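You operate a simulated robot arm through the tools that you are given. There is no shell and no other tool.

Carry out the task below with a simulated robot arm. There is one attempt and no reset: what you move stays moved.

JOB
Lid and seam the full can in the slide.
Fine: one lid, FIRST and SECOND; end with the roller knob at OPEN and the slide, can in it, at CAN IN; no more drink; the other cans stay.

The check looks at the end state, three seconds after you hand in, the way a careful person would. Anything else that was tipped, shoved, dropped, spilled or broken makes it a failure. A push-on lid holds only when it is set on centred and level and pressed home; a screw cap is set on level and turned clockwise until tight.

ROBOT AND FRAMES
A 6-joint arm with a fingered hand, fixed in place. Base frame: the origin is at the foot of the arm, x ahead of it, y to its left, z up; the work surface is at about z = 860. Units: mm, degrees, N and s.
With the tool pointing down near the work surface it reaches from about 260 to 700 mm from the base axis. Its first joint turns from -166.0 to 166.0 degrees. Payload 4 kg.
The tool frame sits at the grasp point between the pads (the TCP): z along the fingers, y along the line on which they close. The tips reach 26 mm beyond it. The gripper opens to 148 mm. The gripper's body begins 73 mm behind the TCP. The gripper is a hand of 3 fingers: y runs from the thumb to the fingers, the wrist lies at [0, 0, -239] in the tool frame.
Orientation is that of the tool frame in the base frame, as a unit quaternion [w, x, y, z]. With the fingers straight down and closing along the base's y, the tool's x points along the base's -x, its y along +y and its z along -z.

CONTROLS
- The arm moves only by the tool nudge_tool. Its argument "plan" is text: rows parted by semicolons, each of 6 numbers parted by spaces: the shift along the tool's x, y, z in units of 200 mm (1.0 is 200 mm), then the turn, a rotation vector about the tool's x, y, z in units of 60 degrees (1.0 is 60 degrees). In form: x y z wx wy wz; .... A call has 1 to 20 rows; each row is the pose to reach, as a shift and turn from the pose commanded when the call began, along the tool's axes at that moment. A call with a number of a shift or a turn outside -1 to 1 is refused whole. Each row takes 0.2 s and may step no farther than 50 mm and 8.6 degrees from the row before; otherwise, the whole call is refused. A pose out of reach is approached as far as the arm can. The call stops where the force on the tool passes 40 N (or 10 N more than at its start, if that is more) or the arm is blocked; 0.2 s more then pass. In this call time passes only in rows, and 0.2 s behind the last. It gives the time, the measured TCP pose, the force on the tool (base axes), the opening and the grip force at its end, in the units of the frame above (readings bear some noise), with the torque about the TCP (base axes, N m) and any sound that the robot's microphone picked up, and new pictures: "show" is both (left out), scene, wrist or none.
- Cameras (640 x 400 px; columns grow to the right, rows downward): "scene" is fixed at [41.9, -654.7, 1678.4]; the picture's right is [0.36, -0.93, 0.00], its down [-0.79, -0.30, -0.54] and it looks along [0.50, 0.19, -0.84] (base axes); focal length 329 px, centre (320, 200). "wrist" rides on the gripper at [67, -39, -90] in the tool frame; the picture's right is [0.50, 0.87, 0.00], its down [-0.66, 0.38, -0.65] and it looks along [-0.57, 0.33, 0.76] (tool axes); focal length 222 px, centre (320, 200). There is no depth. A picture from a camera that has moved, and an enlarged one, comes with that camera's place and axes in the base frame and with its lens. The place of the scene camera against the robot may be out by one fixed shift of up to 12 mm in any direction.
- move_column(by): slides the trunk up (or, below 0, down) by that many mm; the arm rides with it, the base frame stays. It gives what a move gives, with no picture.
- set_fingers(finger1, finger2, thumb_bend): sets how far each is bent, from 0 (flat) to 1 (curled in); at 0.3 the hand is open as for a grip, at 0.7 the pads meet at the TCP. One left out holds its place. A second passes; each finger stops where it meets its share of the squeeze, and holds until it gets a number again. It is the only way to open and close the hand. It gives what a move gives, with no picture; readings hold the bend of each and the force on the fingers (four entries, about 0 where the hand has none), thumb and palm.
- enlarge(camera, box): a new picture of the part [left, top, right, bottom] of that camera's present view, enlarged. The clock stands still meanwhile.
- finish_job(): hands the job in; it is judged then, once.

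Nothing tells you positions but the pictures and the camera data. Unless the task says otherwise, let go and move clear before handing in.

The tools are called after "Call:" as a command line: name --argument value ..., lists and objects as JSON in quotes. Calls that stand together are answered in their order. nudge_tool: Moves the arm, as the interface text tells. Its arguments: {"type":"object","properties":{"plan":{"type":"string"},"show":{"type":"string","enum":["both","scene","wrist","none"]}},"required":["plan"]} The other tools are called the same way: move_column (by) slides the trunk up or down; set_fingers (finger1, finger2, thumb_bend) moves the fingers one by one; enlarge (camera, box) takes an enlarged picture of a part of a camera's view; finish_job () hands the job in.

At the start:

```text
time: 0.0
eef_pos: [415.0, -275.0, 1278.4]
tcp_rot: [0.001, -0.001, 1.0, -0.001]
wrist_force: [0.8, -0.8, 0.1]
torque: [0.03, 0.01, 0.03]
finger_gap: 148.0
grip_force: 0.0
shape: jaw
bend: [0.3, 0.3, 0.3]
finger forces: [0.0, 0.0, 0.1, 0.1, 0.0, 0.0]
trunk travel left (down, up): [-275.0, 42.0]
```

scene: 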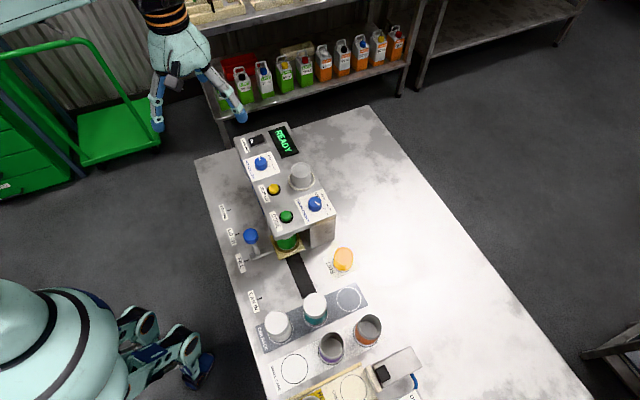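
wrist: 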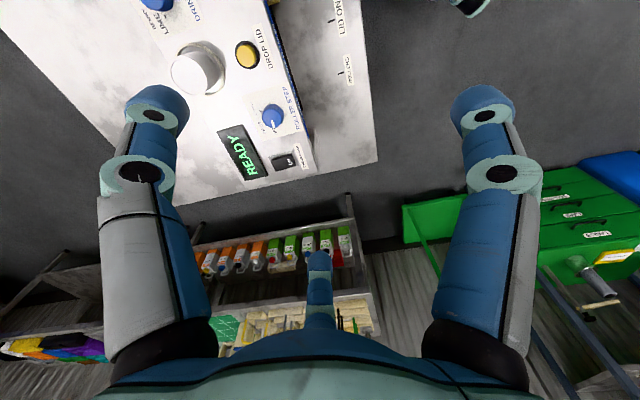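

I see a table with a seaming machine (READY display, blue knobs, yellow and green buttons), a slide with a can, and loose cans nearer the arm. First I'll enlarge the views to read the labels.

Call:
enlarge --camera "scene" --box '[220, 110, 380, 210]'

Call:
enlarge --camera "scene" --box '[200, 190, 360, 290]'

Call:
enlarge --camera "scene" --box '[230, 270, 438, 400]'

Call:
enlarge --camera "wrist" --box '[120, 0, 376, 160]'

```text
4.00 times, centred on (300, 160) of scene
camera zoom: at [41.9, -654.7, 1678.4], right [0.36, -0.93, 0.0], down [-0.79, -0.3, -0.54], along [0.5, 0.19, -0.84], focal length 1318 px, centre (400, 360)
```

zoom: 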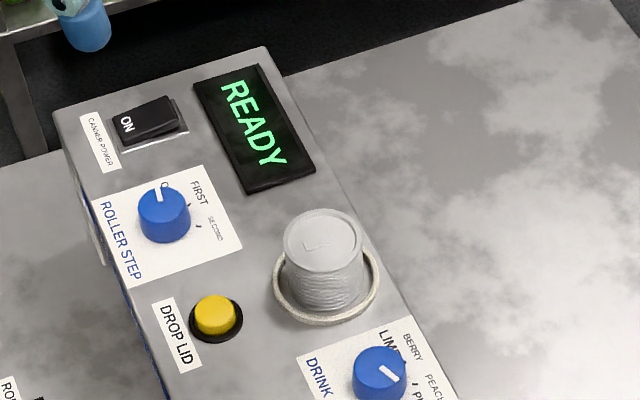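

```text
4.00 times, centred on (280, 240) of scene
camera zoom: at [41.9, -654.7, 1678.4], right [0.36, -0.93, 0.0], down [-0.79, -0.3, -0.54], along [0.5, 0.19, -0.84], focal length 1318 px, centre (480, 40)
```

zoom: 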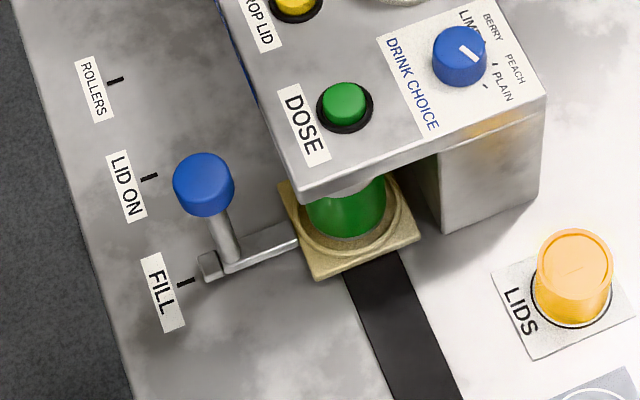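

```text
3.08 times, centred on (334, 335) of scene
camera zoom: at [41.9, -654.7, 1678.4], right [0.36, -0.93, 0.0], down [-0.79, -0.3, -0.54], along [0.5, 0.19, -0.84], focal length 1014 px, centre (277, -215)
```

zoom: 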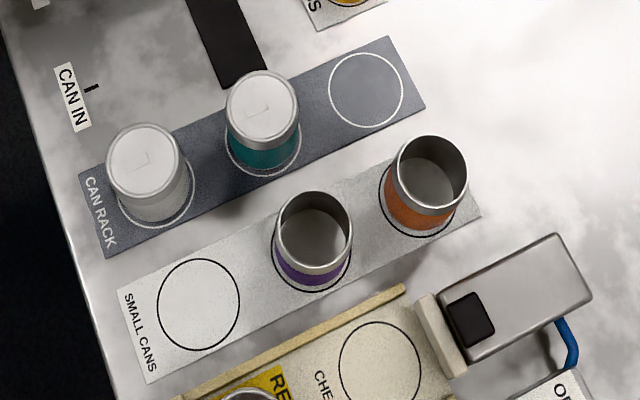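

```text
2.50 times, centred on (248, 80) of wrist
camera zoom: at [349.3, -316.1, 1368.2], right [-0.5, 0.87, 0.0], down [0.65, 0.38, 0.65], along [0.57, 0.33, -0.76], focal length 555 px, centre (500, 500)
```

zoom: 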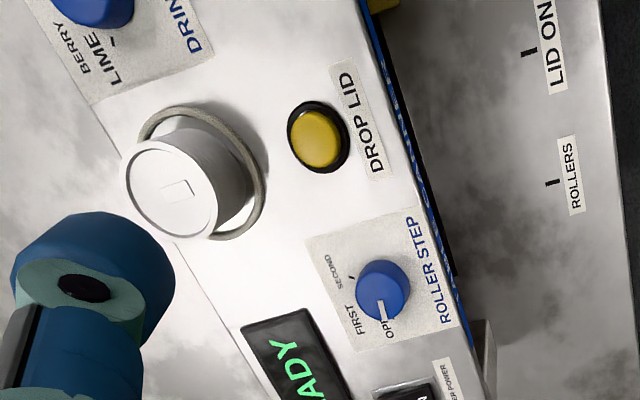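

I see the slide handle standing at FILL, with LID ON and ROLLERS further back and CAN IN toward the front; the roller knob is at OPEN. I'll enlarge further to measure the knob, buttons and handle.

Call:
enlarge --camera "scene" --box '[240, 140, 290, 172]'

Call:
enlarge --camera "scene" --box '[220, 215, 310, 271]'

Call:
enlarge --camera "wrist" --box '[210, 70, 322, 140]'

Call:
enlarge --camera "wrist" --box '[130, 0, 290, 100]'

```text
12.50 times, centred on (265, 156) of scene
camera zoom: at [41.9, -654.7, 1678.4], right [0.36, -0.93, 0.0], down [-0.79, -0.3, -0.54], along [0.5, 0.19, -0.84], focal length 4118 px, centre (1008, 750)
```

zoom: 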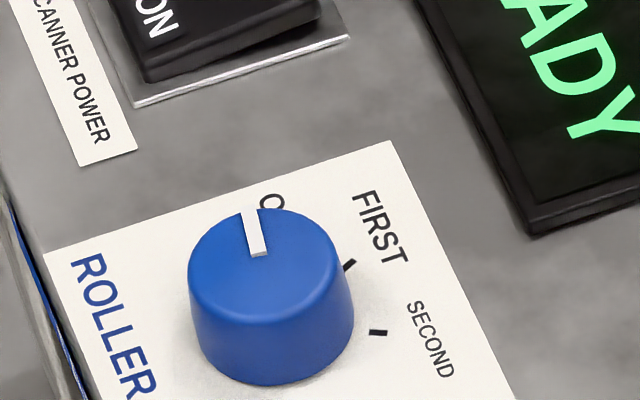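

```text
7.11 times, centred on (265, 243) of scene
camera zoom: at [41.9, -654.7, 1678.4], right [0.36, -0.93, 0.0], down [-0.79, -0.3, -0.54], along [0.5, 0.19, -0.84], focal length 2342 px, centre (711, -106)
```

zoom: 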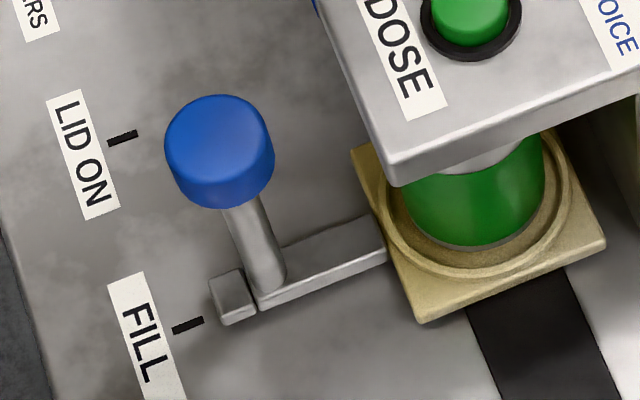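

```text
5.71 times, centred on (266, 105) of wrist
camera zoom: at [349.3, -316.1, 1368.2], right [-0.5, 0.87, 0.0], down [0.65, 0.38, 0.65], along [0.57, 0.33, -0.76], focal length 1269 px, centre (629, 743)
```

zoom: 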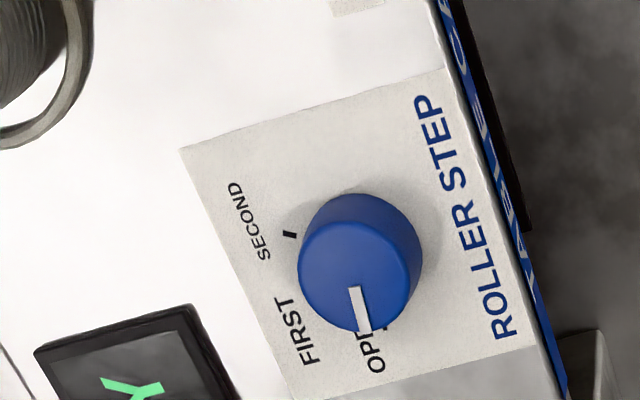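

```text
4.00 times, centred on (210, 50) of wrist
camera zoom: at [349.3, -316.1, 1368.2], right [-0.5, 0.87, 0.0], down [0.65, 0.38, 0.65], along [0.57, 0.33, -0.76], focal length 888 px, centre (760, 800)
```

zoom: 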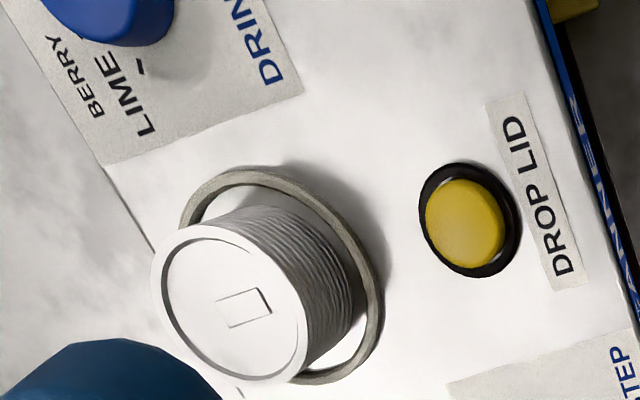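

The layout is clear: the slide runs along about 45° to the base axes, and I need a second viewpoint to triangulate. I'll move the hand back and look with the wrist camera at the handle and panel.

Call:
nudge_tool --plan "0.14 -0.09 0.035 0 0 0; 0.29 -0.19 0.07 0 0 0; 0.43 -0.28 0.105 0 0 0; 0.575 -0.375 0.14 0 0 0" --show "both"

```text
time: 1.0
eef_pos: [300.5, -351.0, 1250.5]
tcp_rot: [0.001, -0.001, 1.0, 0.0]
wrist_force: [1.0, -0.2, 0.7]
torque: [-0.02, 0.0, -0.01]
finger_gap: 147.6
grip_force: 0.2
shape: jaw
bend: [0.3, 0.3, 0.3]
finger forces: [0.0, 0.1, 0.0, 0.1, 0.0, 0.0]
trunk travel left (down, up): [-275.0, 42.0]
camera wrist: at [234.3, -391.5, 1338.6], right [-0.5, 0.87, 0.0], down [0.65, 0.38, 0.66], along [0.57, 0.33, -0.76], focal length 222 px, centre (320, 200)
```

scene: 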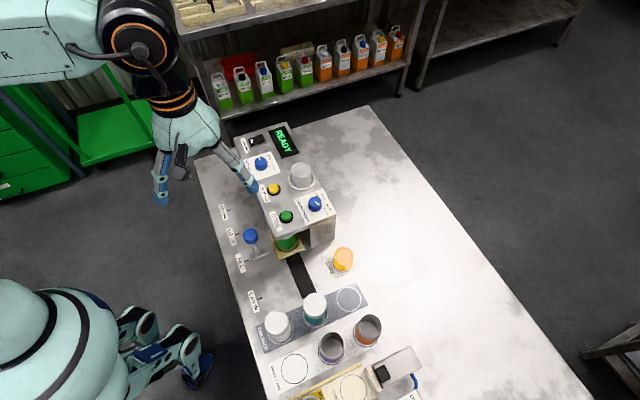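
wrist: 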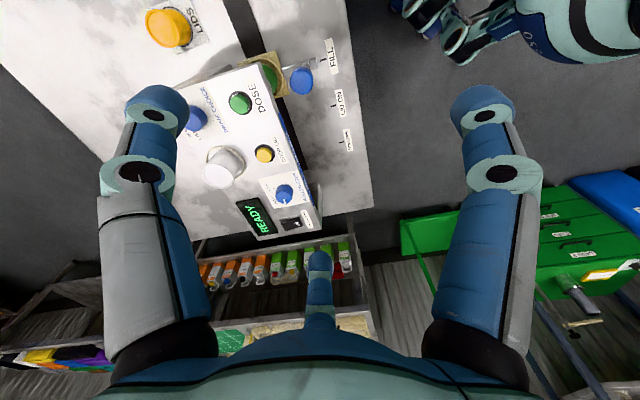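

Call:
enlarge --camera "wrist" --box '[230, 30, 360, 111]'

Call:
enlarge --camera "wrist" --box '[200, 140, 330, 221]'

Call:
enlarge --camera "wrist" --box '[180, 80, 310, 161]'

```text
4.92 times, centred on (295, 70) of wrist
camera zoom: at [234.3, -391.5, 1338.6], right [-0.5, 0.87, 0.0], down [0.65, 0.38, 0.66], along [0.57, 0.33, -0.76], focal length 1094 px, centre (443, 838)
```

zoom: 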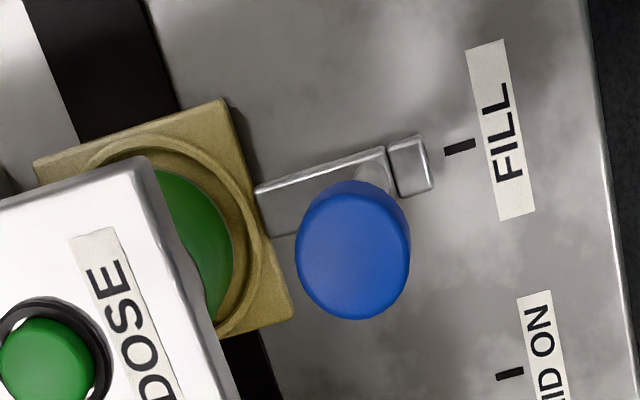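

```text
4.92 times, centred on (265, 180) of wrist
camera zoom: at [234.3, -391.5, 1338.6], right [-0.5, 0.87, 0.0], down [0.65, 0.38, 0.66], along [0.57, 0.33, -0.76], focal length 1094 px, centre (591, 296)
```

zoom: 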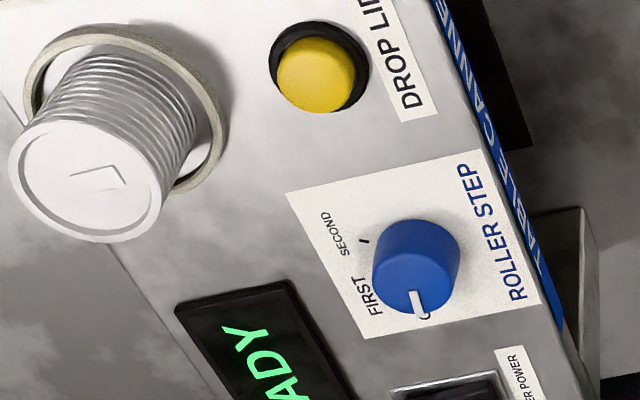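

```text
4.92 times, centred on (245, 120) of wrist
camera zoom: at [234.3, -391.5, 1338.6], right [-0.5, 0.87, 0.0], down [0.65, 0.38, 0.66], along [0.57, 0.33, -0.76], focal length 1094 px, centre (689, 591)
```

zoom: 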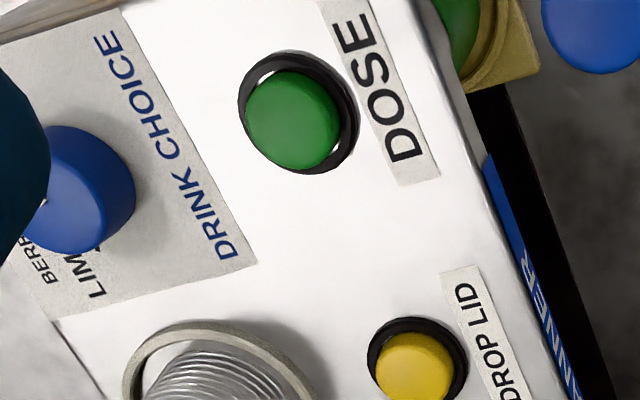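

I triangulated from two wrist views: slide knob near (320, -373, top 971), DROP LID button (443, -379, top 1008), roller knob (502, -316, top 1017). Next I'll half-close the fingers, turn the hand 15° so two fingers straddle the slide direction, and go above the slide knob.

Call:
set_fingers --finger1 0.5 --finger2 0.5 --thumb_bend 0.5

Call:
nudge_tool --plan "0.05 0.0 0.1 0 0 0.08; 0.1 0.03 0.2 0 0 0.17; 0.13 0.07 0.3 0 0 0.25; 0.15 0.1 0.4 0 0 0.25" --show "both"

```text
time: 2.0
eef_pos: [301.6, -350.2, 1250.3]
tcp_rot: [0.001, 0.001, 1.0, 0.0]
wrist_force: [0.0, 0.8, 0.9]
torque: [-0.01, 0.0, 0.0]
finger_gap: 62.9
grip_force: 0.0
shape: fingers
bend: [0.5, 0.5, 0.5]
finger forces: [0.1, 0.1, 0.1, 0.0, 0.0, 0.1]
trunk travel left (down, up): [-275.0, 42.0]
```

```text
time: 3.0
eef_pos: [270.7, -330.9, 1170.2]
tcp_rot: [0.001, 0.131, 0.991, -0.001]
wrist_force: [0.0, 1.0, 0.2]
torque: [-0.02, 0.0, 0.03]
finger_gap: 62.7
grip_force: 0.1
shape: fingers
bend: [0.5, 0.5, 0.5]
finger forces: [0.1, 0.1, 0.1, 0.0, 0.1, 0.0]
trunk travel left (down, up): [-275.0, 42.0]
camera wrist: at [197.4, -351.2, 1259.0], right [-0.26, 0.97, 0.0], down [0.73, 0.2, 0.65], along [0.63, 0.17, -0.76], focal length 222 px, centre (320, 200)
```

scene: 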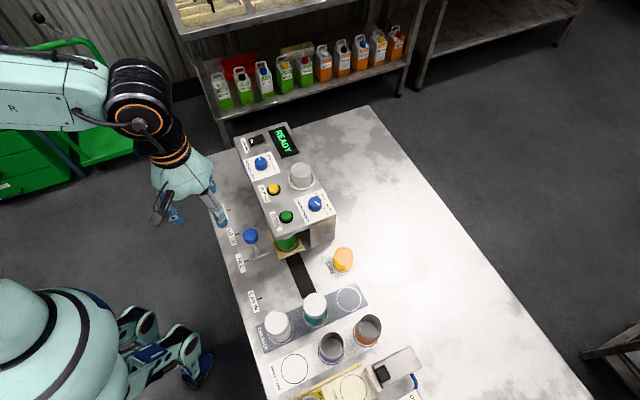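
wrist: 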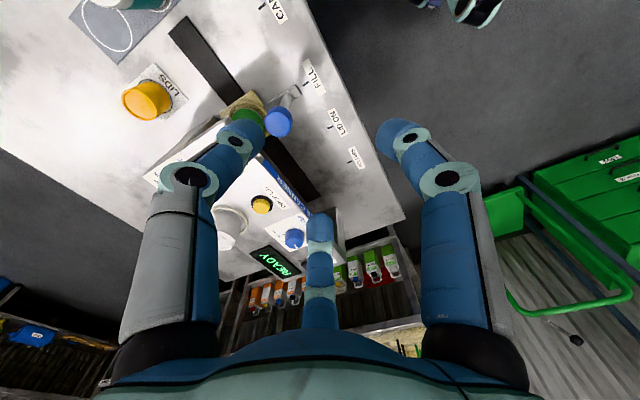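

The fingers straddle as planned and the slide knob is visible from a new angle. I'll enlarge to refine the knob position and check the wall and the box on the machine's side.

Call:
enlarge --camera "wrist" --box '[230, 70, 358, 150]'

Call:
enlarge --camera "wrist" --box '[200, 140, 360, 240]'

```text
5.00 times, centred on (294, 110) of wrist
camera zoom: at [197.4, -351.2, 1259.0], right [-0.26, 0.97, 0.0], down [0.73, 0.2, 0.65], along [0.63, 0.17, -0.76], focal length 1111 px, centre (450, 650)
```

zoom: 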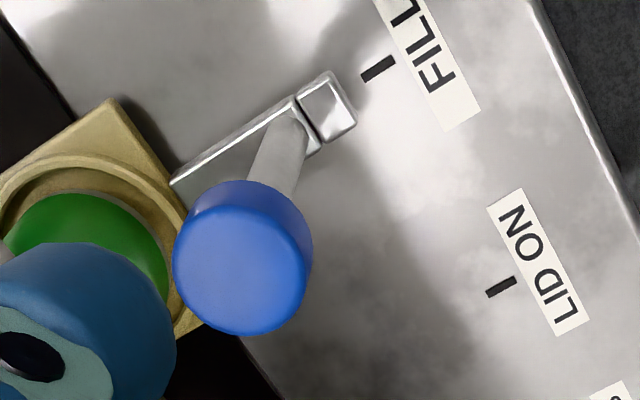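

```text
4.00 times, centred on (280, 190) of wrist
camera zoom: at [197.4, -351.2, 1259.0], right [-0.26, 0.97, 0.0], down [0.73, 0.2, 0.65], along [0.63, 0.17, -0.76], focal length 888 px, centre (480, 240)
```

zoom: 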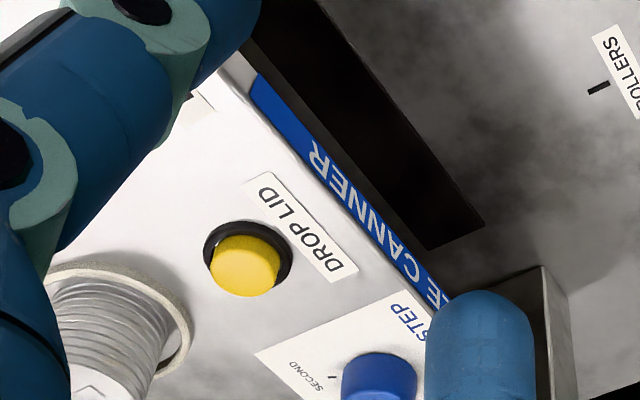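

The knob is consistently at about (316, -374) with its top near z = 984, and the space beside the overhang is clear. I'll move above it, staying about 100 mm high.

Call:
nudge_tool --plan "-0.07 -0.038 0.113 0 0 0; -0.14 -0.076 0.226 0 0 0; -0.21 -0.115 0.34 0 0 0; -0.279 -0.153 0.452 0 0 0" --show "both"

Call:
enlarge --camera "wrist" --box '[220, 80, 412, 200]'

Call:
enlarge --camera "scene" --box '[200, 180, 328, 260]'

```text
time: 4.0
eef_pos: [316.2, -376.0, 1078.2]
tcp_rot: [0.001, 0.129, 0.992, 0.0]
wrist_force: [-0.4, 0.7, 0.2]
torque: [-0.02, -0.02, 0.02]
finger_gap: 62.7
grip_force: 0.1
shape: fingers
bend: [0.5, 0.5, 0.5]
finger forces: [0.0, 0.0, 0.1, 0.0, 0.0, 0.1]
trunk travel left (down, up): [-275.0, 42.0]
camera wrist: at [242.6, -396.3, 1167.3], right [-0.26, 0.97, 0.0], down [0.73, 0.2, 0.65], along [0.63, 0.17, -0.76], focal length 222 px, centre (320, 200)
```

scene: 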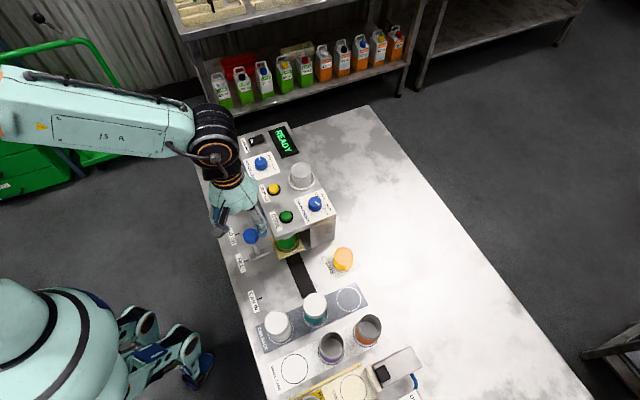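
wrist: 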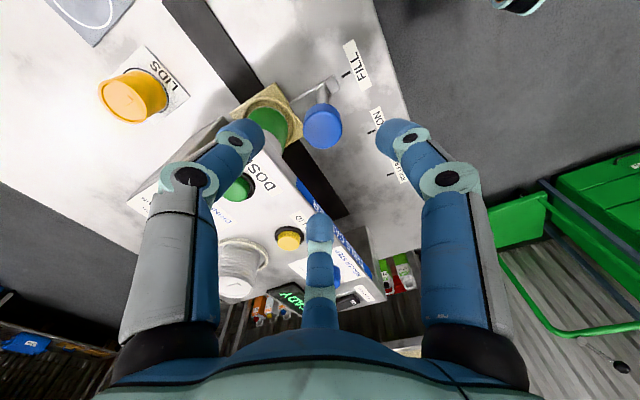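

```text
3.33 times, centred on (316, 140) of wrist
camera zoom: at [242.6, -396.3, 1167.3], right [-0.26, 0.97, 0.0], down [0.73, 0.2, 0.65], along [0.63, 0.17, -0.76], focal length 740 px, centre (333, 400)
```

zoom: 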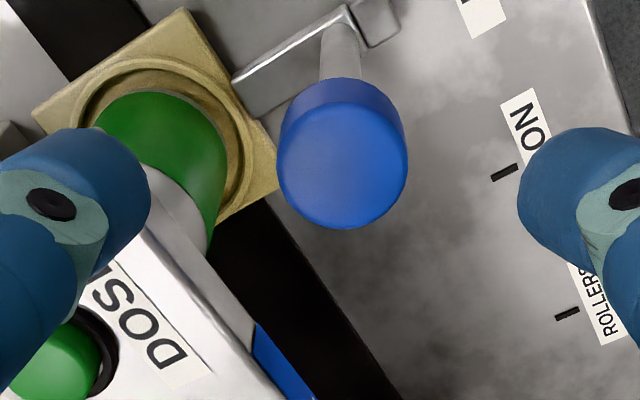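

```text
5.00 times, centred on (264, 220) of scene
camera zoom: at [41.9, -654.7, 1678.4], right [0.36, -0.93, 0.0], down [-0.79, -0.3, -0.54], along [0.5, 0.19, -0.84], focal length 1647 px, centre (600, 100)
```

zoom: 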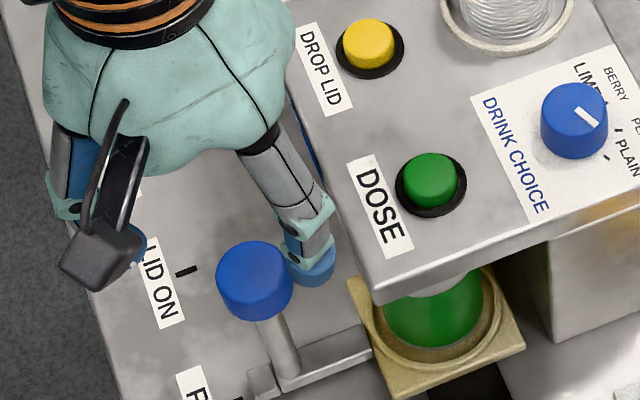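

The knob sits centred under the hand at (316.5, -374, top about 986). I'll descend straight down so the pads are around it.

Call:
nudge_tool --plan "0 0 0.12 0 0 0; 0 0 0.24 0 0 0; 0 0 0.34 0 0 0; 0 0 0.42 0 0 0; 0 0 0.47 0 0 0; 0 0 0.51 0 0 0" --show "both"

Call:
enlarge --camera "wrist" --box '[220, 100, 412, 220]'

Call:
enlarge --camera "scene" --box '[200, 180, 328, 260]'

```text
time: 5.4
eef_pos: [316.5, -375.5, 978.2]
tcp_rot: [0.001, 0.131, 0.991, 0.0]
wrist_force: [0.9, 0.4, -0.2]
torque: [0.04, 0.0, -0.02]
finger_gap: 62.5
grip_force: 0.1
shape: fingers
bend: [0.5, 0.5, 0.5]
finger forces: [0.0, 0.0, 0.0, 0.0, 0.0, 0.0]
trunk travel left (down, up): [-275.0, 42.0]
camera wrist: at [243.3, -396.6, 1067.4], right [-0.26, 0.97, 0.0], down [0.73, 0.2, 0.65], along [0.63, 0.17, -0.76], focal length 222 px, centre (320, 200)
```

scene: 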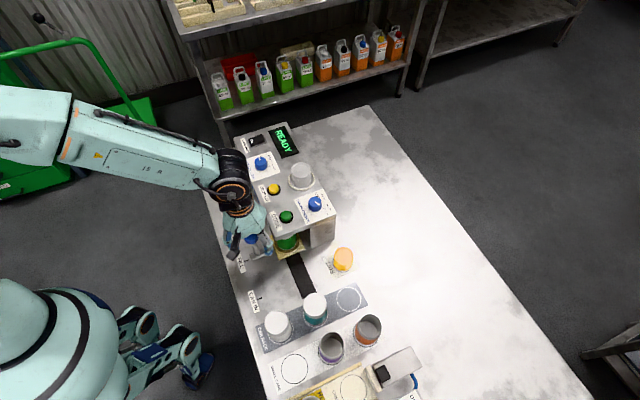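
wrist: 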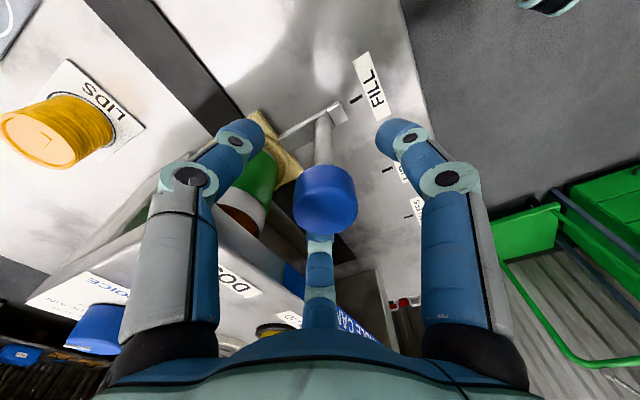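

```text
3.33 times, centred on (316, 160) of wrist
camera zoom: at [243.3, -396.6, 1067.4], right [-0.26, 0.97, 0.0], down [0.73, 0.2, 0.65], along [0.63, 0.17, -0.76], focal length 740 px, centre (333, 333)
```

zoom: 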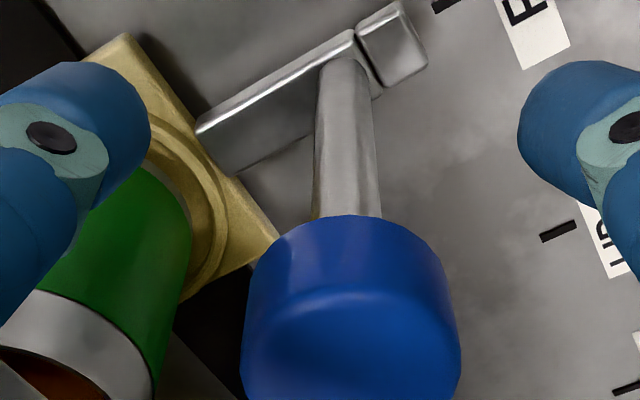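

```text
5.00 times, centred on (264, 220) of scene
camera zoom: at [41.9, -654.7, 1678.4], right [0.36, -0.93, 0.0], down [-0.79, -0.3, -0.54], along [0.5, 0.19, -0.84], focal length 1647 px, centre (600, 100)
```

zoom: 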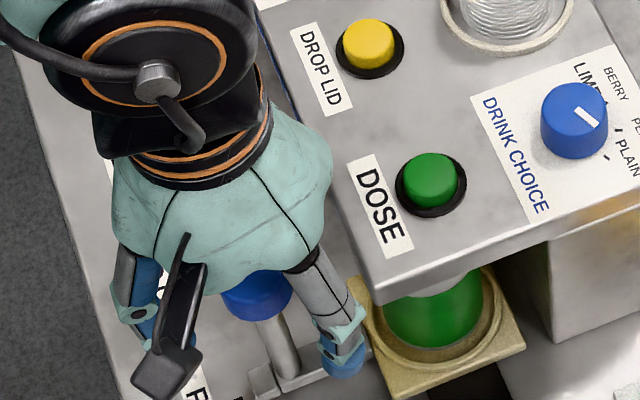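

The knob is between the fingers, about 2–3 mm off toward +y, with mid-height at the TCP. I'll recentre slightly and close on it.

Call:
nudge_tool --plan "0 0.011 0 0 0 0" --show "none"

Call:
set_fingers --finger1 0.62 --finger2 0.62 --thumb_bend 0.62

```text
time: 5.8
eef_pos: [316.9, -372.4, 977.8]
tcp_rot: [0.0, 0.131, 0.991, 0.0]
wrist_force: [0.2, 0.3, 0.1]
torque: [0.02, 0.01, 0.0]
finger_gap: 62.4
grip_force: 0.1
shape: fingers
bend: [0.5, 0.5, 0.5]
finger forces: [0.0, 0.1, 0.0, 0.0, 0.1, 0.0]
trunk travel left (down, up): [-275.0, 42.0]
```

```text
time: 6.8
eef_pos: [317.6, -374.0, 978.3]
tcp_rot: [0.001, 0.13, 0.991, 0.0]
wrist_force: [0.3, 0.5, 0.3]
torque: [-0.03, 0.01, -0.02]
finger_gap: 23.8
grip_force: 0.1
shape: fingers
bend: [0.62, 0.62, 0.62]
finger forces: [0.0, 0.0, 0.0, 0.0, 0.0, 0.1]
trunk travel left (down, up): [-275.0, 42.0]
```

The fingers closed to a 24 mm gap with no contact, which is odd for a 33 mm knob; I'll look before doing anything else.

Call:
enlarge --camera "wrist" --box '[220, 100, 412, 220]'

Call:
enlarge --camera "wrist" --box '[160, 80, 480, 280]'

Call:
enlarge --camera "scene" --box '[200, 200, 296, 260]'

```text
3.33 times, centred on (316, 160) of wrist
camera zoom: at [243.4, -394.2, 1067.5], right [-0.26, 0.97, 0.0], down [0.73, 0.2, 0.65], along [0.63, 0.17, -0.76], focal length 740 px, centre (333, 333)
```

zoom: 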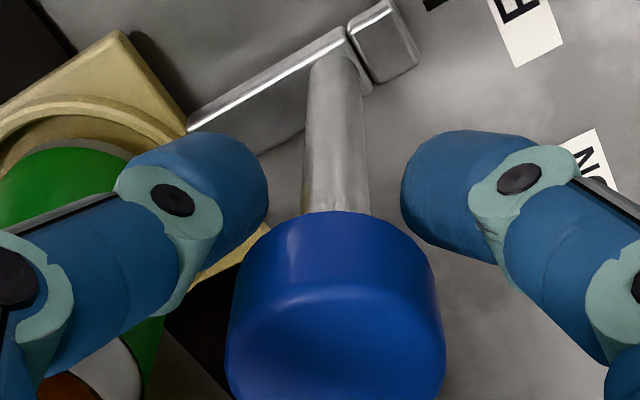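

```text
2.00 times, centred on (320, 180) of wrist
camera zoom: at [243.4, -394.2, 1067.5], right [-0.26, 0.97, 0.0], down [0.73, 0.2, 0.65], along [0.63, 0.17, -0.76], focal length 444 px, centre (320, 240)
```

zoom: 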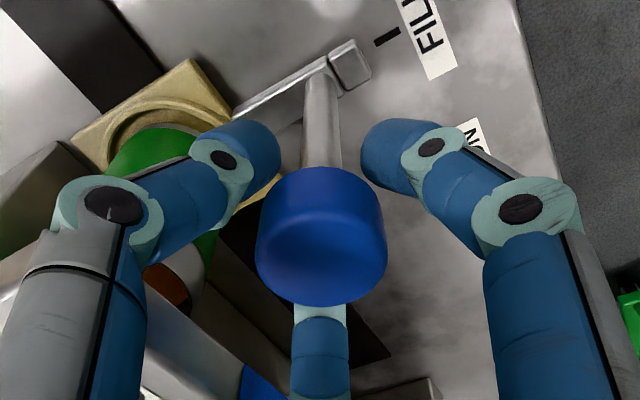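

```text
6.67 times, centred on (248, 230) of scene
camera zoom: at [41.9, -654.7, 1678.4], right [0.36, -0.93, 0.0], down [-0.79, -0.3, -0.54], along [0.5, 0.19, -0.84], focal length 2196 px, centre (800, 0)
```

zoom: 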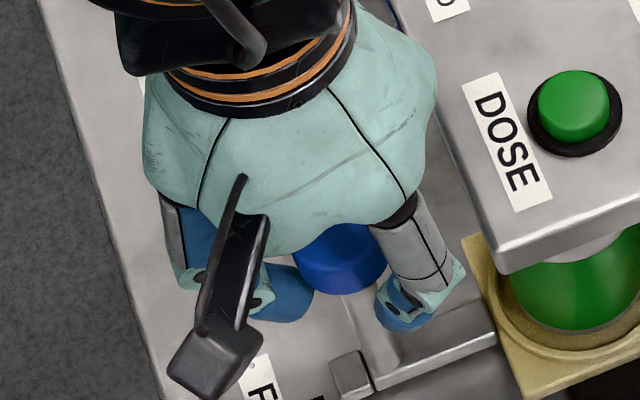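

The distal segments lean inward, so the tips passed under the knob around the post. I'll open, rise about 19 mm so the tips sit at the knob's mid-height, and close there.

Call:
set_fingers --finger1 0.5 --finger2 0.5 --thumb_bend 0.5

Call:
nudge_tool --plan "0 0 -0.05 0 0 0; 0 0 -0.095 0 0 0" --show "none"

Call:
set_fingers --finger1 0.62 --finger2 0.62 --thumb_bend 0.62

Call:
enlarge --camera "wrist" --box '[160, 80, 480, 280]'

```text
time: 7.8
eef_pos: [316.6, -374.1, 977.9]
tcp_rot: [0.0, 0.13, 0.991, 0.001]
wrist_force: [-0.5, 0.3, -0.6]
torque: [-0.02, -0.02, 0.02]
finger_gap: 61.3
grip_force: 0.0
shape: fingers
bend: [0.5, 0.5, 0.5]
finger forces: [0.0, 0.1, 0.1, 0.0, 0.1, 0.0]
trunk travel left (down, up): [-275.0, 42.0]
```

```text
time: 8.4
eef_pos: [316.5, -373.9, 997.6]
tcp_rot: [0.001, 0.13, 0.992, 0.0]
wrist_force: [-0.5, 0.2, -0.7]
torque: [0.01, 0.02, 0.01]
finger_gap: 61.6
grip_force: 0.2
shape: fingers
bend: [0.5, 0.5, 0.5]
finger forces: [0.0, 0.0, 0.0, 0.1, 0.0, 0.0]
trunk travel left (down, up): [-275.0, 42.0]
```

```text
time: 9.4
eef_pos: [317.4, -374.7, 997.2]
tcp_rot: [0.0, 0.131, 0.991, 0.0]
wrist_force: [0.3, 1.0, -0.3]
torque: [0.0, 0.02, -0.01]
finger_gap: 26.5
grip_force: 0.9
shape: fingers
bend: [0.6, 0.61, 0.62]
finger forces: [1.2, 0.7, 0.1, 0.1, 0.6, 0.0]
trunk travel left (down, up): [-275.0, 42.0]
```

```text
2.00 times, centred on (320, 180) of wrist
camera zoom: at [243.4, -395.0, 1086.8], right [-0.26, 0.97, 0.0], down [0.73, 0.2, 0.65], along [0.63, 0.17, -0.76], focal length 444 px, centre (320, 240)
```

zoom: 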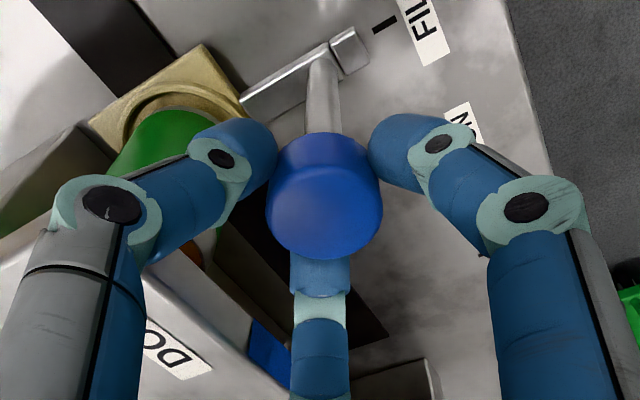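

Now the tips touch the knob lightly on all sides. I'll firm up the grip.

Call:
set_fingers --finger1 0.68 --finger2 0.68 --thumb_bend 0.68

```text
time: 10.4
eef_pos: [316.7, -374.2, 997.0]
tcp_rot: [0.0, 0.131, 0.991, 0.0]
wrist_force: [-0.5, -1.6, -1.8]
torque: [-0.06, 0.0, 0.0]
finger_gap: 24.0
grip_force: 8.7
shape: fingers
bend: [0.61, 0.61, 0.64]
finger forces: [5.7, 5.3, 0.1, 0.0, 6.8, 0.0]
trunk travel left (down, up): [-275.0, 42.0]
```

The grip is firm (about 9 N). Next I'll ease the slide about 85 mm along its track, with smooth acceleration, from FILL to LID ON.

Call:
nudge_tool --plan "-0.0015 0.0027 0 0 0 0; -0.0060 0.0103 0 0 0 0; -0.0129 0.0224 0 0 0 0; -0.0221 0.0383 0 0 0 0; -0.0332 0.0575 0 0 0 0; -0.0459 0.0795 0 0 0 0; -0.0599 0.1037 0 0 0 0; -0.0748 0.1295 0 0 0 0; -0.0904 0.1565 0 0 0 0; -0.1063 0.1840 0 0 0 0; -0.1221 0.2115 0 0 0 0; -0.1377 0.2385 0 0 0 0; -0.1526 0.2643 0 0 0 0; -0.1666 0.2885 0 0 0 0; -0.1793 0.3105 0 0 0 0; -0.1904 0.3297 0 0 0 0; -0.1996 0.3456 0 0 0 0; -0.2066 0.3577 0 0 0 0; -0.2110 0.3653 0 0 0 0; -0.2125 0.3680 0 0 0 0" --show "both"

Call:
enlarge --camera "wrist" --box '[220, 40, 412, 160]'

Call:
enlarge --camera "scene" --box '[200, 180, 328, 260]'

```text
time: 14.6
eef_pos: [376.4, -314.4, 998.4]
tcp_rot: [0.0, 0.129, 0.992, 0.0]
wrist_force: [1.1, -3.3, -2.8]
torque: [-0.06, -0.02, 0.02]
finger_gap: 23.7
grip_force: 9.0
shape: fingers
bend: [0.61, 0.62, 0.64]
finger forces: [5.3, 5.4, 0.0, 0.0, 7.8, 0.1]
trunk travel left (down, up): [-275.0, 42.0]
camera wrist: at [303.6, -334.6, 1087.1], right [-0.26, 0.97, 0.0], down [0.73, 0.2, 0.65], along [0.63, 0.17, -0.76], focal length 222 px, centre (320, 200)
```

scene: 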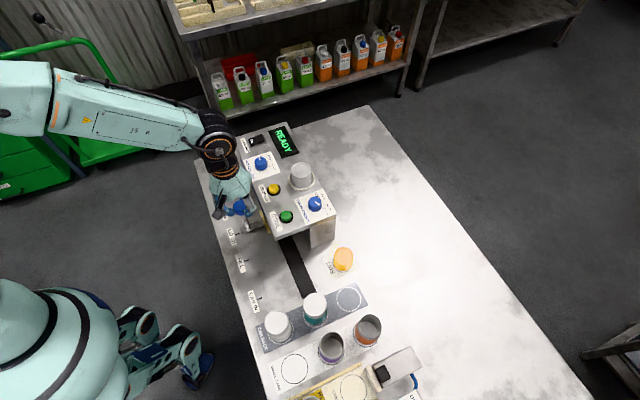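
wrist: 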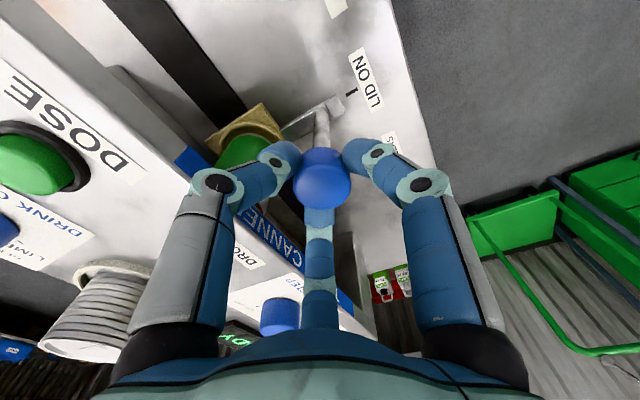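

```text
3.33 times, centred on (316, 100) of wrist
camera zoom: at [303.6, -334.6, 1087.1], right [-0.26, 0.97, 0.0], down [0.73, 0.2, 0.65], along [0.63, 0.17, -0.76], focal length 740 px, centre (333, 533)
```

zoom: 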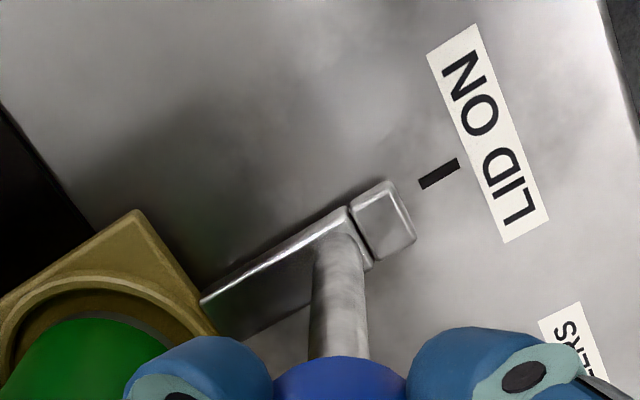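

```text
5.00 times, centred on (264, 220) of scene
camera zoom: at [41.9, -654.7, 1678.4], right [0.36, -0.93, 0.0], down [-0.79, -0.3, -0.54], along [0.5, 0.19, -0.84], focal length 1647 px, centre (600, 100)
```

zoom: 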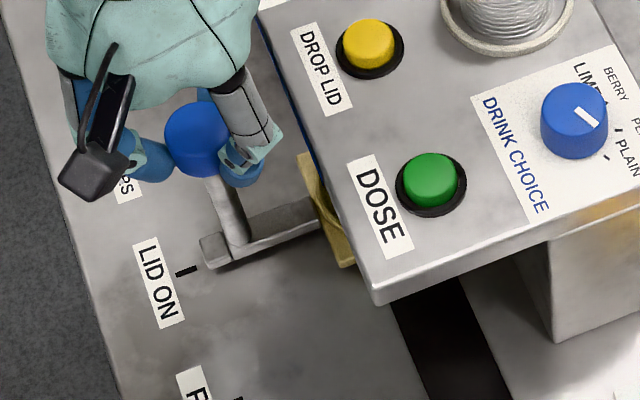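

The slide arm lines up with the LID ON tick exactly as it did at FILL, and the handle travelled 84.5 mm. I'll release, lift, and look at the DROP LID button.

Call:
set_fingers --finger1 0.5 --finger2 0.5 --thumb_bend 0.5

Call:
nudge_tool --plan "0 0 -0.1 0 0 0; 0 0 -0.25 0 0 0; 0 0 -0.45 0 0 0; 0 0 -0.65 0 0 0" --show "both"

Call:
enlarge --camera "wrist" --box '[200, 60, 392, 180]'

Call:
enlarge --camera "scene" --box '[200, 180, 328, 260]'

```text
time: 15.6
eef_pos: [376.8, -313.3, 998.1]
tcp_rot: [0.001, 0.13, 0.991, 0.0]
wrist_force: [0.6, 0.0, 0.2]
torque: [-0.01, -0.02, 0.04]
finger_gap: 61.7
grip_force: 0.0
shape: fingers
bend: [0.5, 0.5, 0.5]
finger forces: [0.1, 0.1, 0.0, 0.0, 0.0, 0.0]
trunk travel left (down, up): [-275.0, 42.0]
```

```text
time: 16.6
eef_pos: [377.5, -311.7, 1129.0]
tcp_rot: [0.001, 0.13, 0.991, 0.0]
wrist_force: [0.8, 0.3, -0.3]
torque: [-0.01, -0.03, 0.02]
finger_gap: 61.5
grip_force: 0.0
shape: fingers
bend: [0.5, 0.5, 0.5]
finger forces: [0.0, 0.1, 0.0, 0.1, 0.0, 0.0]
trunk travel left (down, up): [-275.0, 42.0]
camera wrist: at [303.0, -333.0, 1218.5], right [-0.26, 0.97, 0.0], down [0.73, 0.2, 0.65], along [0.63, 0.17, -0.76], focal length 222 px, centre (320, 200)
```

scene: 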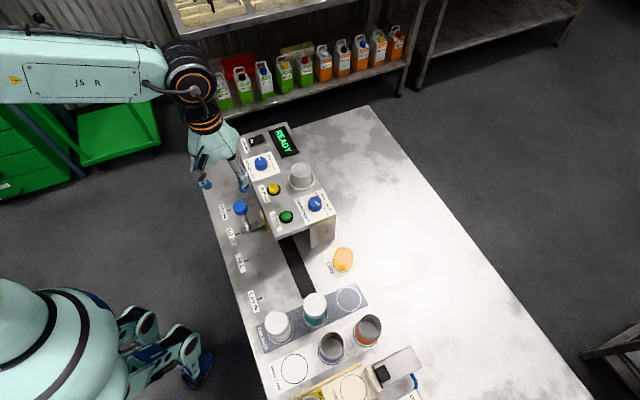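
wrist: 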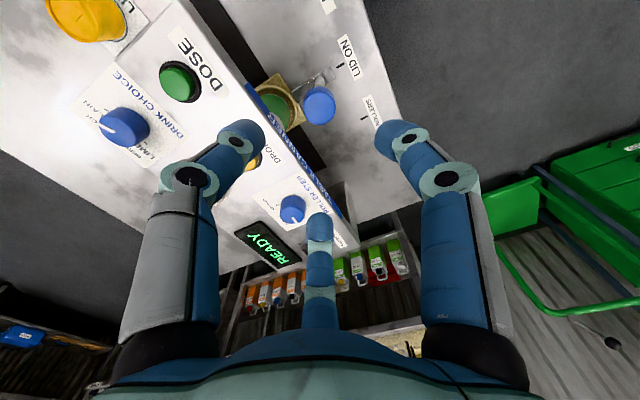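

```text
3.33 times, centred on (296, 120) of wrist
camera zoom: at [303.0, -333.0, 1218.5], right [-0.26, 0.97, 0.0], down [0.73, 0.2, 0.65], along [0.63, 0.17, -0.76], focal length 740 px, centre (400, 467)
```

zoom: 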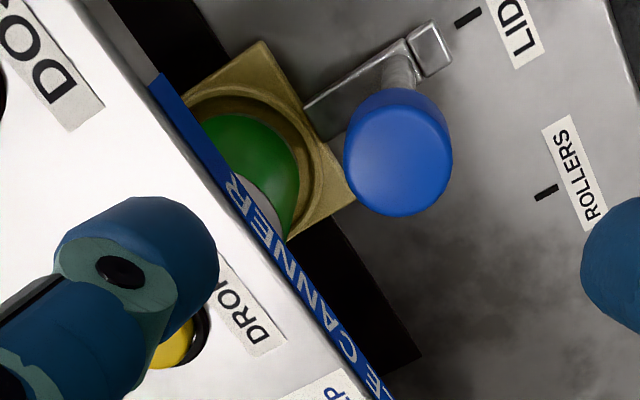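

```text
5.00 times, centred on (264, 220) of scene
camera zoom: at [41.9, -654.7, 1678.4], right [0.36, -0.93, 0.0], down [-0.79, -0.3, -0.54], along [0.5, 0.19, -0.84], focal length 1647 px, centre (600, 100)
```

zoom: 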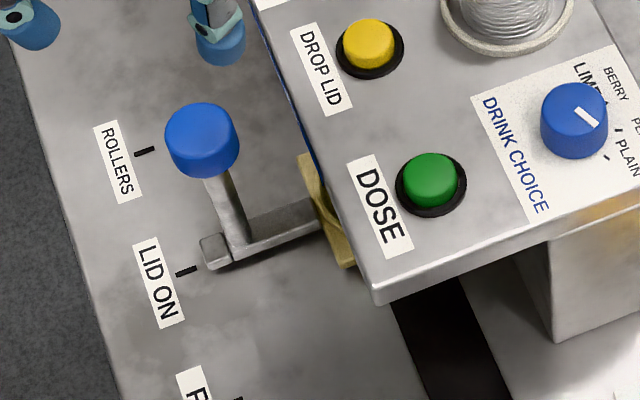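

The slide is seated at LID ON and the panel is untouched. I'll pinch the fingertips together and bring them above the DROP LID button.

Call:
set_fingers --finger1 0.7 --finger2 0.7 --thumb_bend 0.7

Call:
nudge_tool --plan "-0.1 -0.06 0 0 0 0; -0.2 -0.12 0 0 0 0; -0.3 -0.18 0 0 0 0; -0.4073 -0.2387 0 0 0 0; -0.4073 -0.2387 0.1 0 0 0; -0.4073 -0.2387 0.185 0 0 0" --show "both"

Call:
enlarge --camera "wrist" --box '[220, 80, 412, 200]'

Call:
enlarge --camera "scene" --box '[220, 130, 348, 210]'

```text
time: 17.6
eef_pos: [377.8, -311.8, 1128.9]
tcp_rot: [0.001, 0.131, 0.991, 0.0]
wrist_force: [0.2, -0.3, 0.7]
torque: [0.0, 0.0, -0.01]
finger_gap: 0.0
grip_force: 0.1
shape: fingers
bend: [0.69, 0.69, 0.7]
finger forces: [0.0, 0.0, 0.1, 0.0, 0.0, 0.0]
trunk travel left (down, up): [-275.0, 42.0]
```

```text
time: 19.0
eef_pos: [445.3, -380.8, 1089.8]
tcp_rot: [0.0, 0.13, 0.992, 0.0]
wrist_force: [0.0, -0.3, 0.2]
torque: [0.03, -0.03, -0.03]
finger_gap: 0.5
grip_force: 0.1
shape: fingers
bend: [0.69, 0.69, 0.7]
finger forces: [0.0, 0.0, 0.1, 0.0, 0.0, 0.0]
trunk travel left (down, up): [-275.0, 42.0]
camera wrist: at [371.1, -401.7, 1178.8], right [-0.26, 0.97, 0.0], down [0.73, 0.2, 0.65], along [0.63, 0.17, -0.76], focal length 222 px, centre (320, 200)
```

scene: 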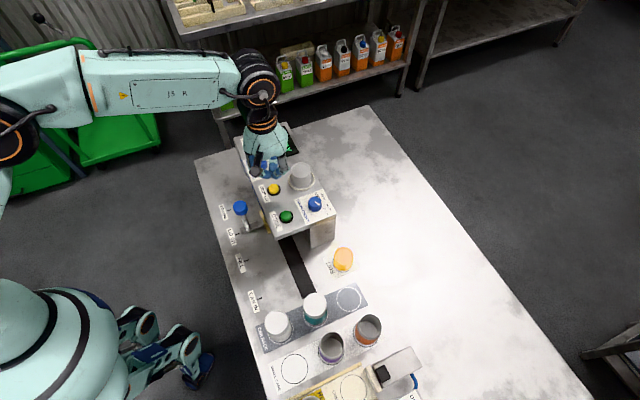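
wrist: 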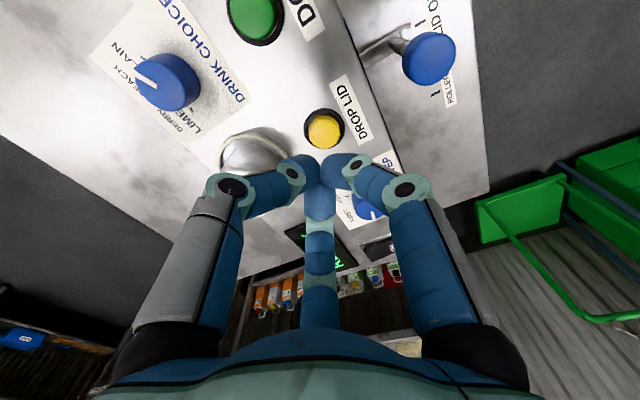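

```text
3.33 times, centred on (316, 140) of wrist
camera zoom: at [371.1, -401.7, 1178.8], right [-0.26, 0.97, 0.0], down [0.73, 0.2, 0.65], along [0.63, 0.17, -0.76], focal length 740 px, centre (333, 400)
```

zoom: 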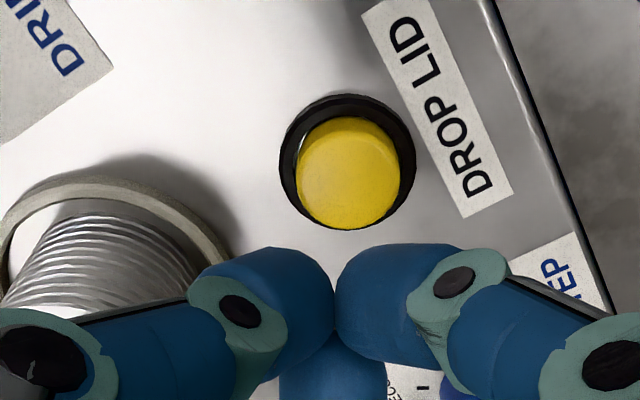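

```text
5.00 times, centred on (284, 170) of scene
camera zoom: at [41.9, -654.7, 1678.4], right [0.36, -0.93, 0.0], down [-0.79, -0.3, -0.54], along [0.5, 0.19, -0.84], focal length 1647 px, centre (500, 350)
```

zoom: 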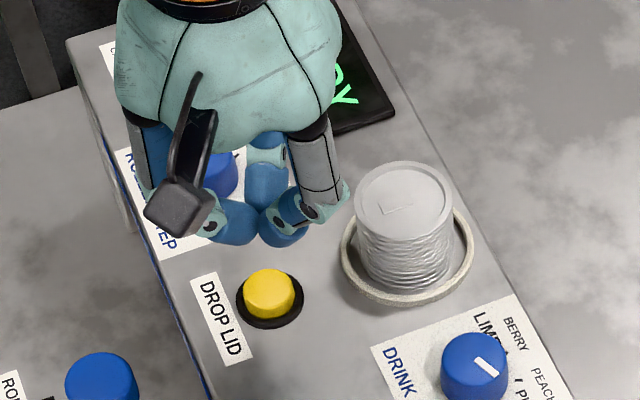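

The pinched tips sit directly above the yellow button. I'll come down to just above it first.

Call:
nudge_tool --plan "0 0.006 0.08 0 0 0; 0 0.006 0.16 0 0 0; 0 0.006 0.21 0 0 0; 0 0.006 0.24 0 0 0" --show "both"

Call:
enlarge --camera "wrist" --box '[220, 100, 412, 220]'

Call:
enlarge --camera "scene" --box '[236, 150, 332, 210]'

```text
time: 20.0
eef_pos: [443.3, -379.4, 1041.3]
tcp_rot: [0.0, 0.13, 0.992, 0.0]
wrist_force: [0.0, -0.1, 0.7]
torque: [-0.03, 0.01, -0.02]
finger_gap: 0.2
grip_force: 0.0
shape: fingers
bend: [0.69, 0.69, 0.7]
finger forces: [0.1, 0.1, 0.0, 0.0, 0.0, 0.0]
trunk travel left (down, up): [-275.0, 42.0]
camera wrist: at [369.9, -400.0, 1130.8], right [-0.26, 0.97, 0.0], down [0.73, 0.2, 0.65], along [0.63, 0.17, -0.76], focal length 222 px, centre (320, 200)
```

scene: 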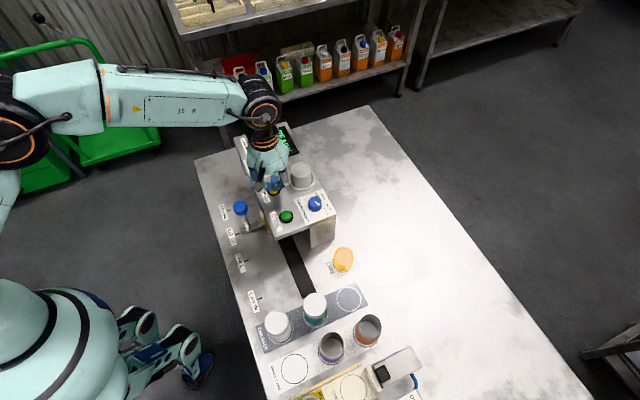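
wrist: 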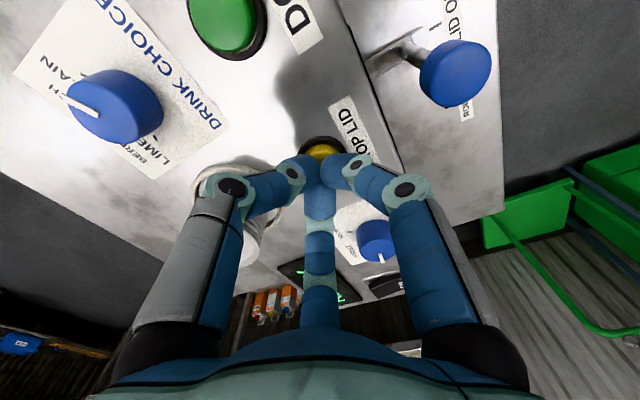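

```text
3.33 times, centred on (316, 160) of wrist
camera zoom: at [369.9, -400.0, 1130.8], right [-0.26, 0.97, 0.0], down [0.73, 0.2, 0.65], along [0.63, 0.17, -0.76], focal length 740 px, centre (333, 333)
```

zoom: 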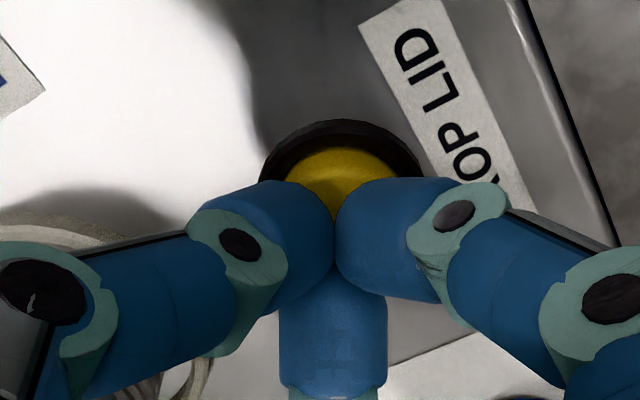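

```text
6.67 times, centred on (284, 180) of scene
camera zoom: at [41.9, -654.7, 1678.4], right [0.36, -0.93, 0.0], down [-0.79, -0.3, -0.54], along [0.5, 0.19, -0.84], focal length 2196 px, centre (560, 333)
```

zoom: 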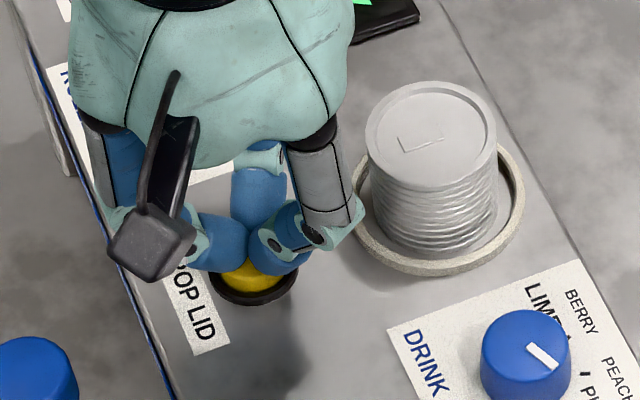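

The tips are right over the button and clear of the lid stack. I'll press down in 1.5 mm steps and watch the force.

Call:
nudge_tool --plan "0 0 0.0075 0 0 0; 0 0 0.015 0 0 0; 0 0 0.0225 0 0 0; 0 0 0.03 0 0 0" --show "none"

```text
time: 21.0
eef_pos: [443.5, -378.7, 1036.4]
tcp_rot: [0.001, 0.13, 0.991, -0.001]
wrist_force: [0.4, 0.0, 8.0]
torque: [0.02, 0.03, 0.0]
finger_gap: 0.0
grip_force: 4.8
shape: fingers
bend: [0.7, 0.7, 0.7]
finger forces: [3.6, 3.4, 0.0, 0.1, 3.6, 0.0]
trunk travel left (down, up): [-275.0, 42.0]
heard: click
```

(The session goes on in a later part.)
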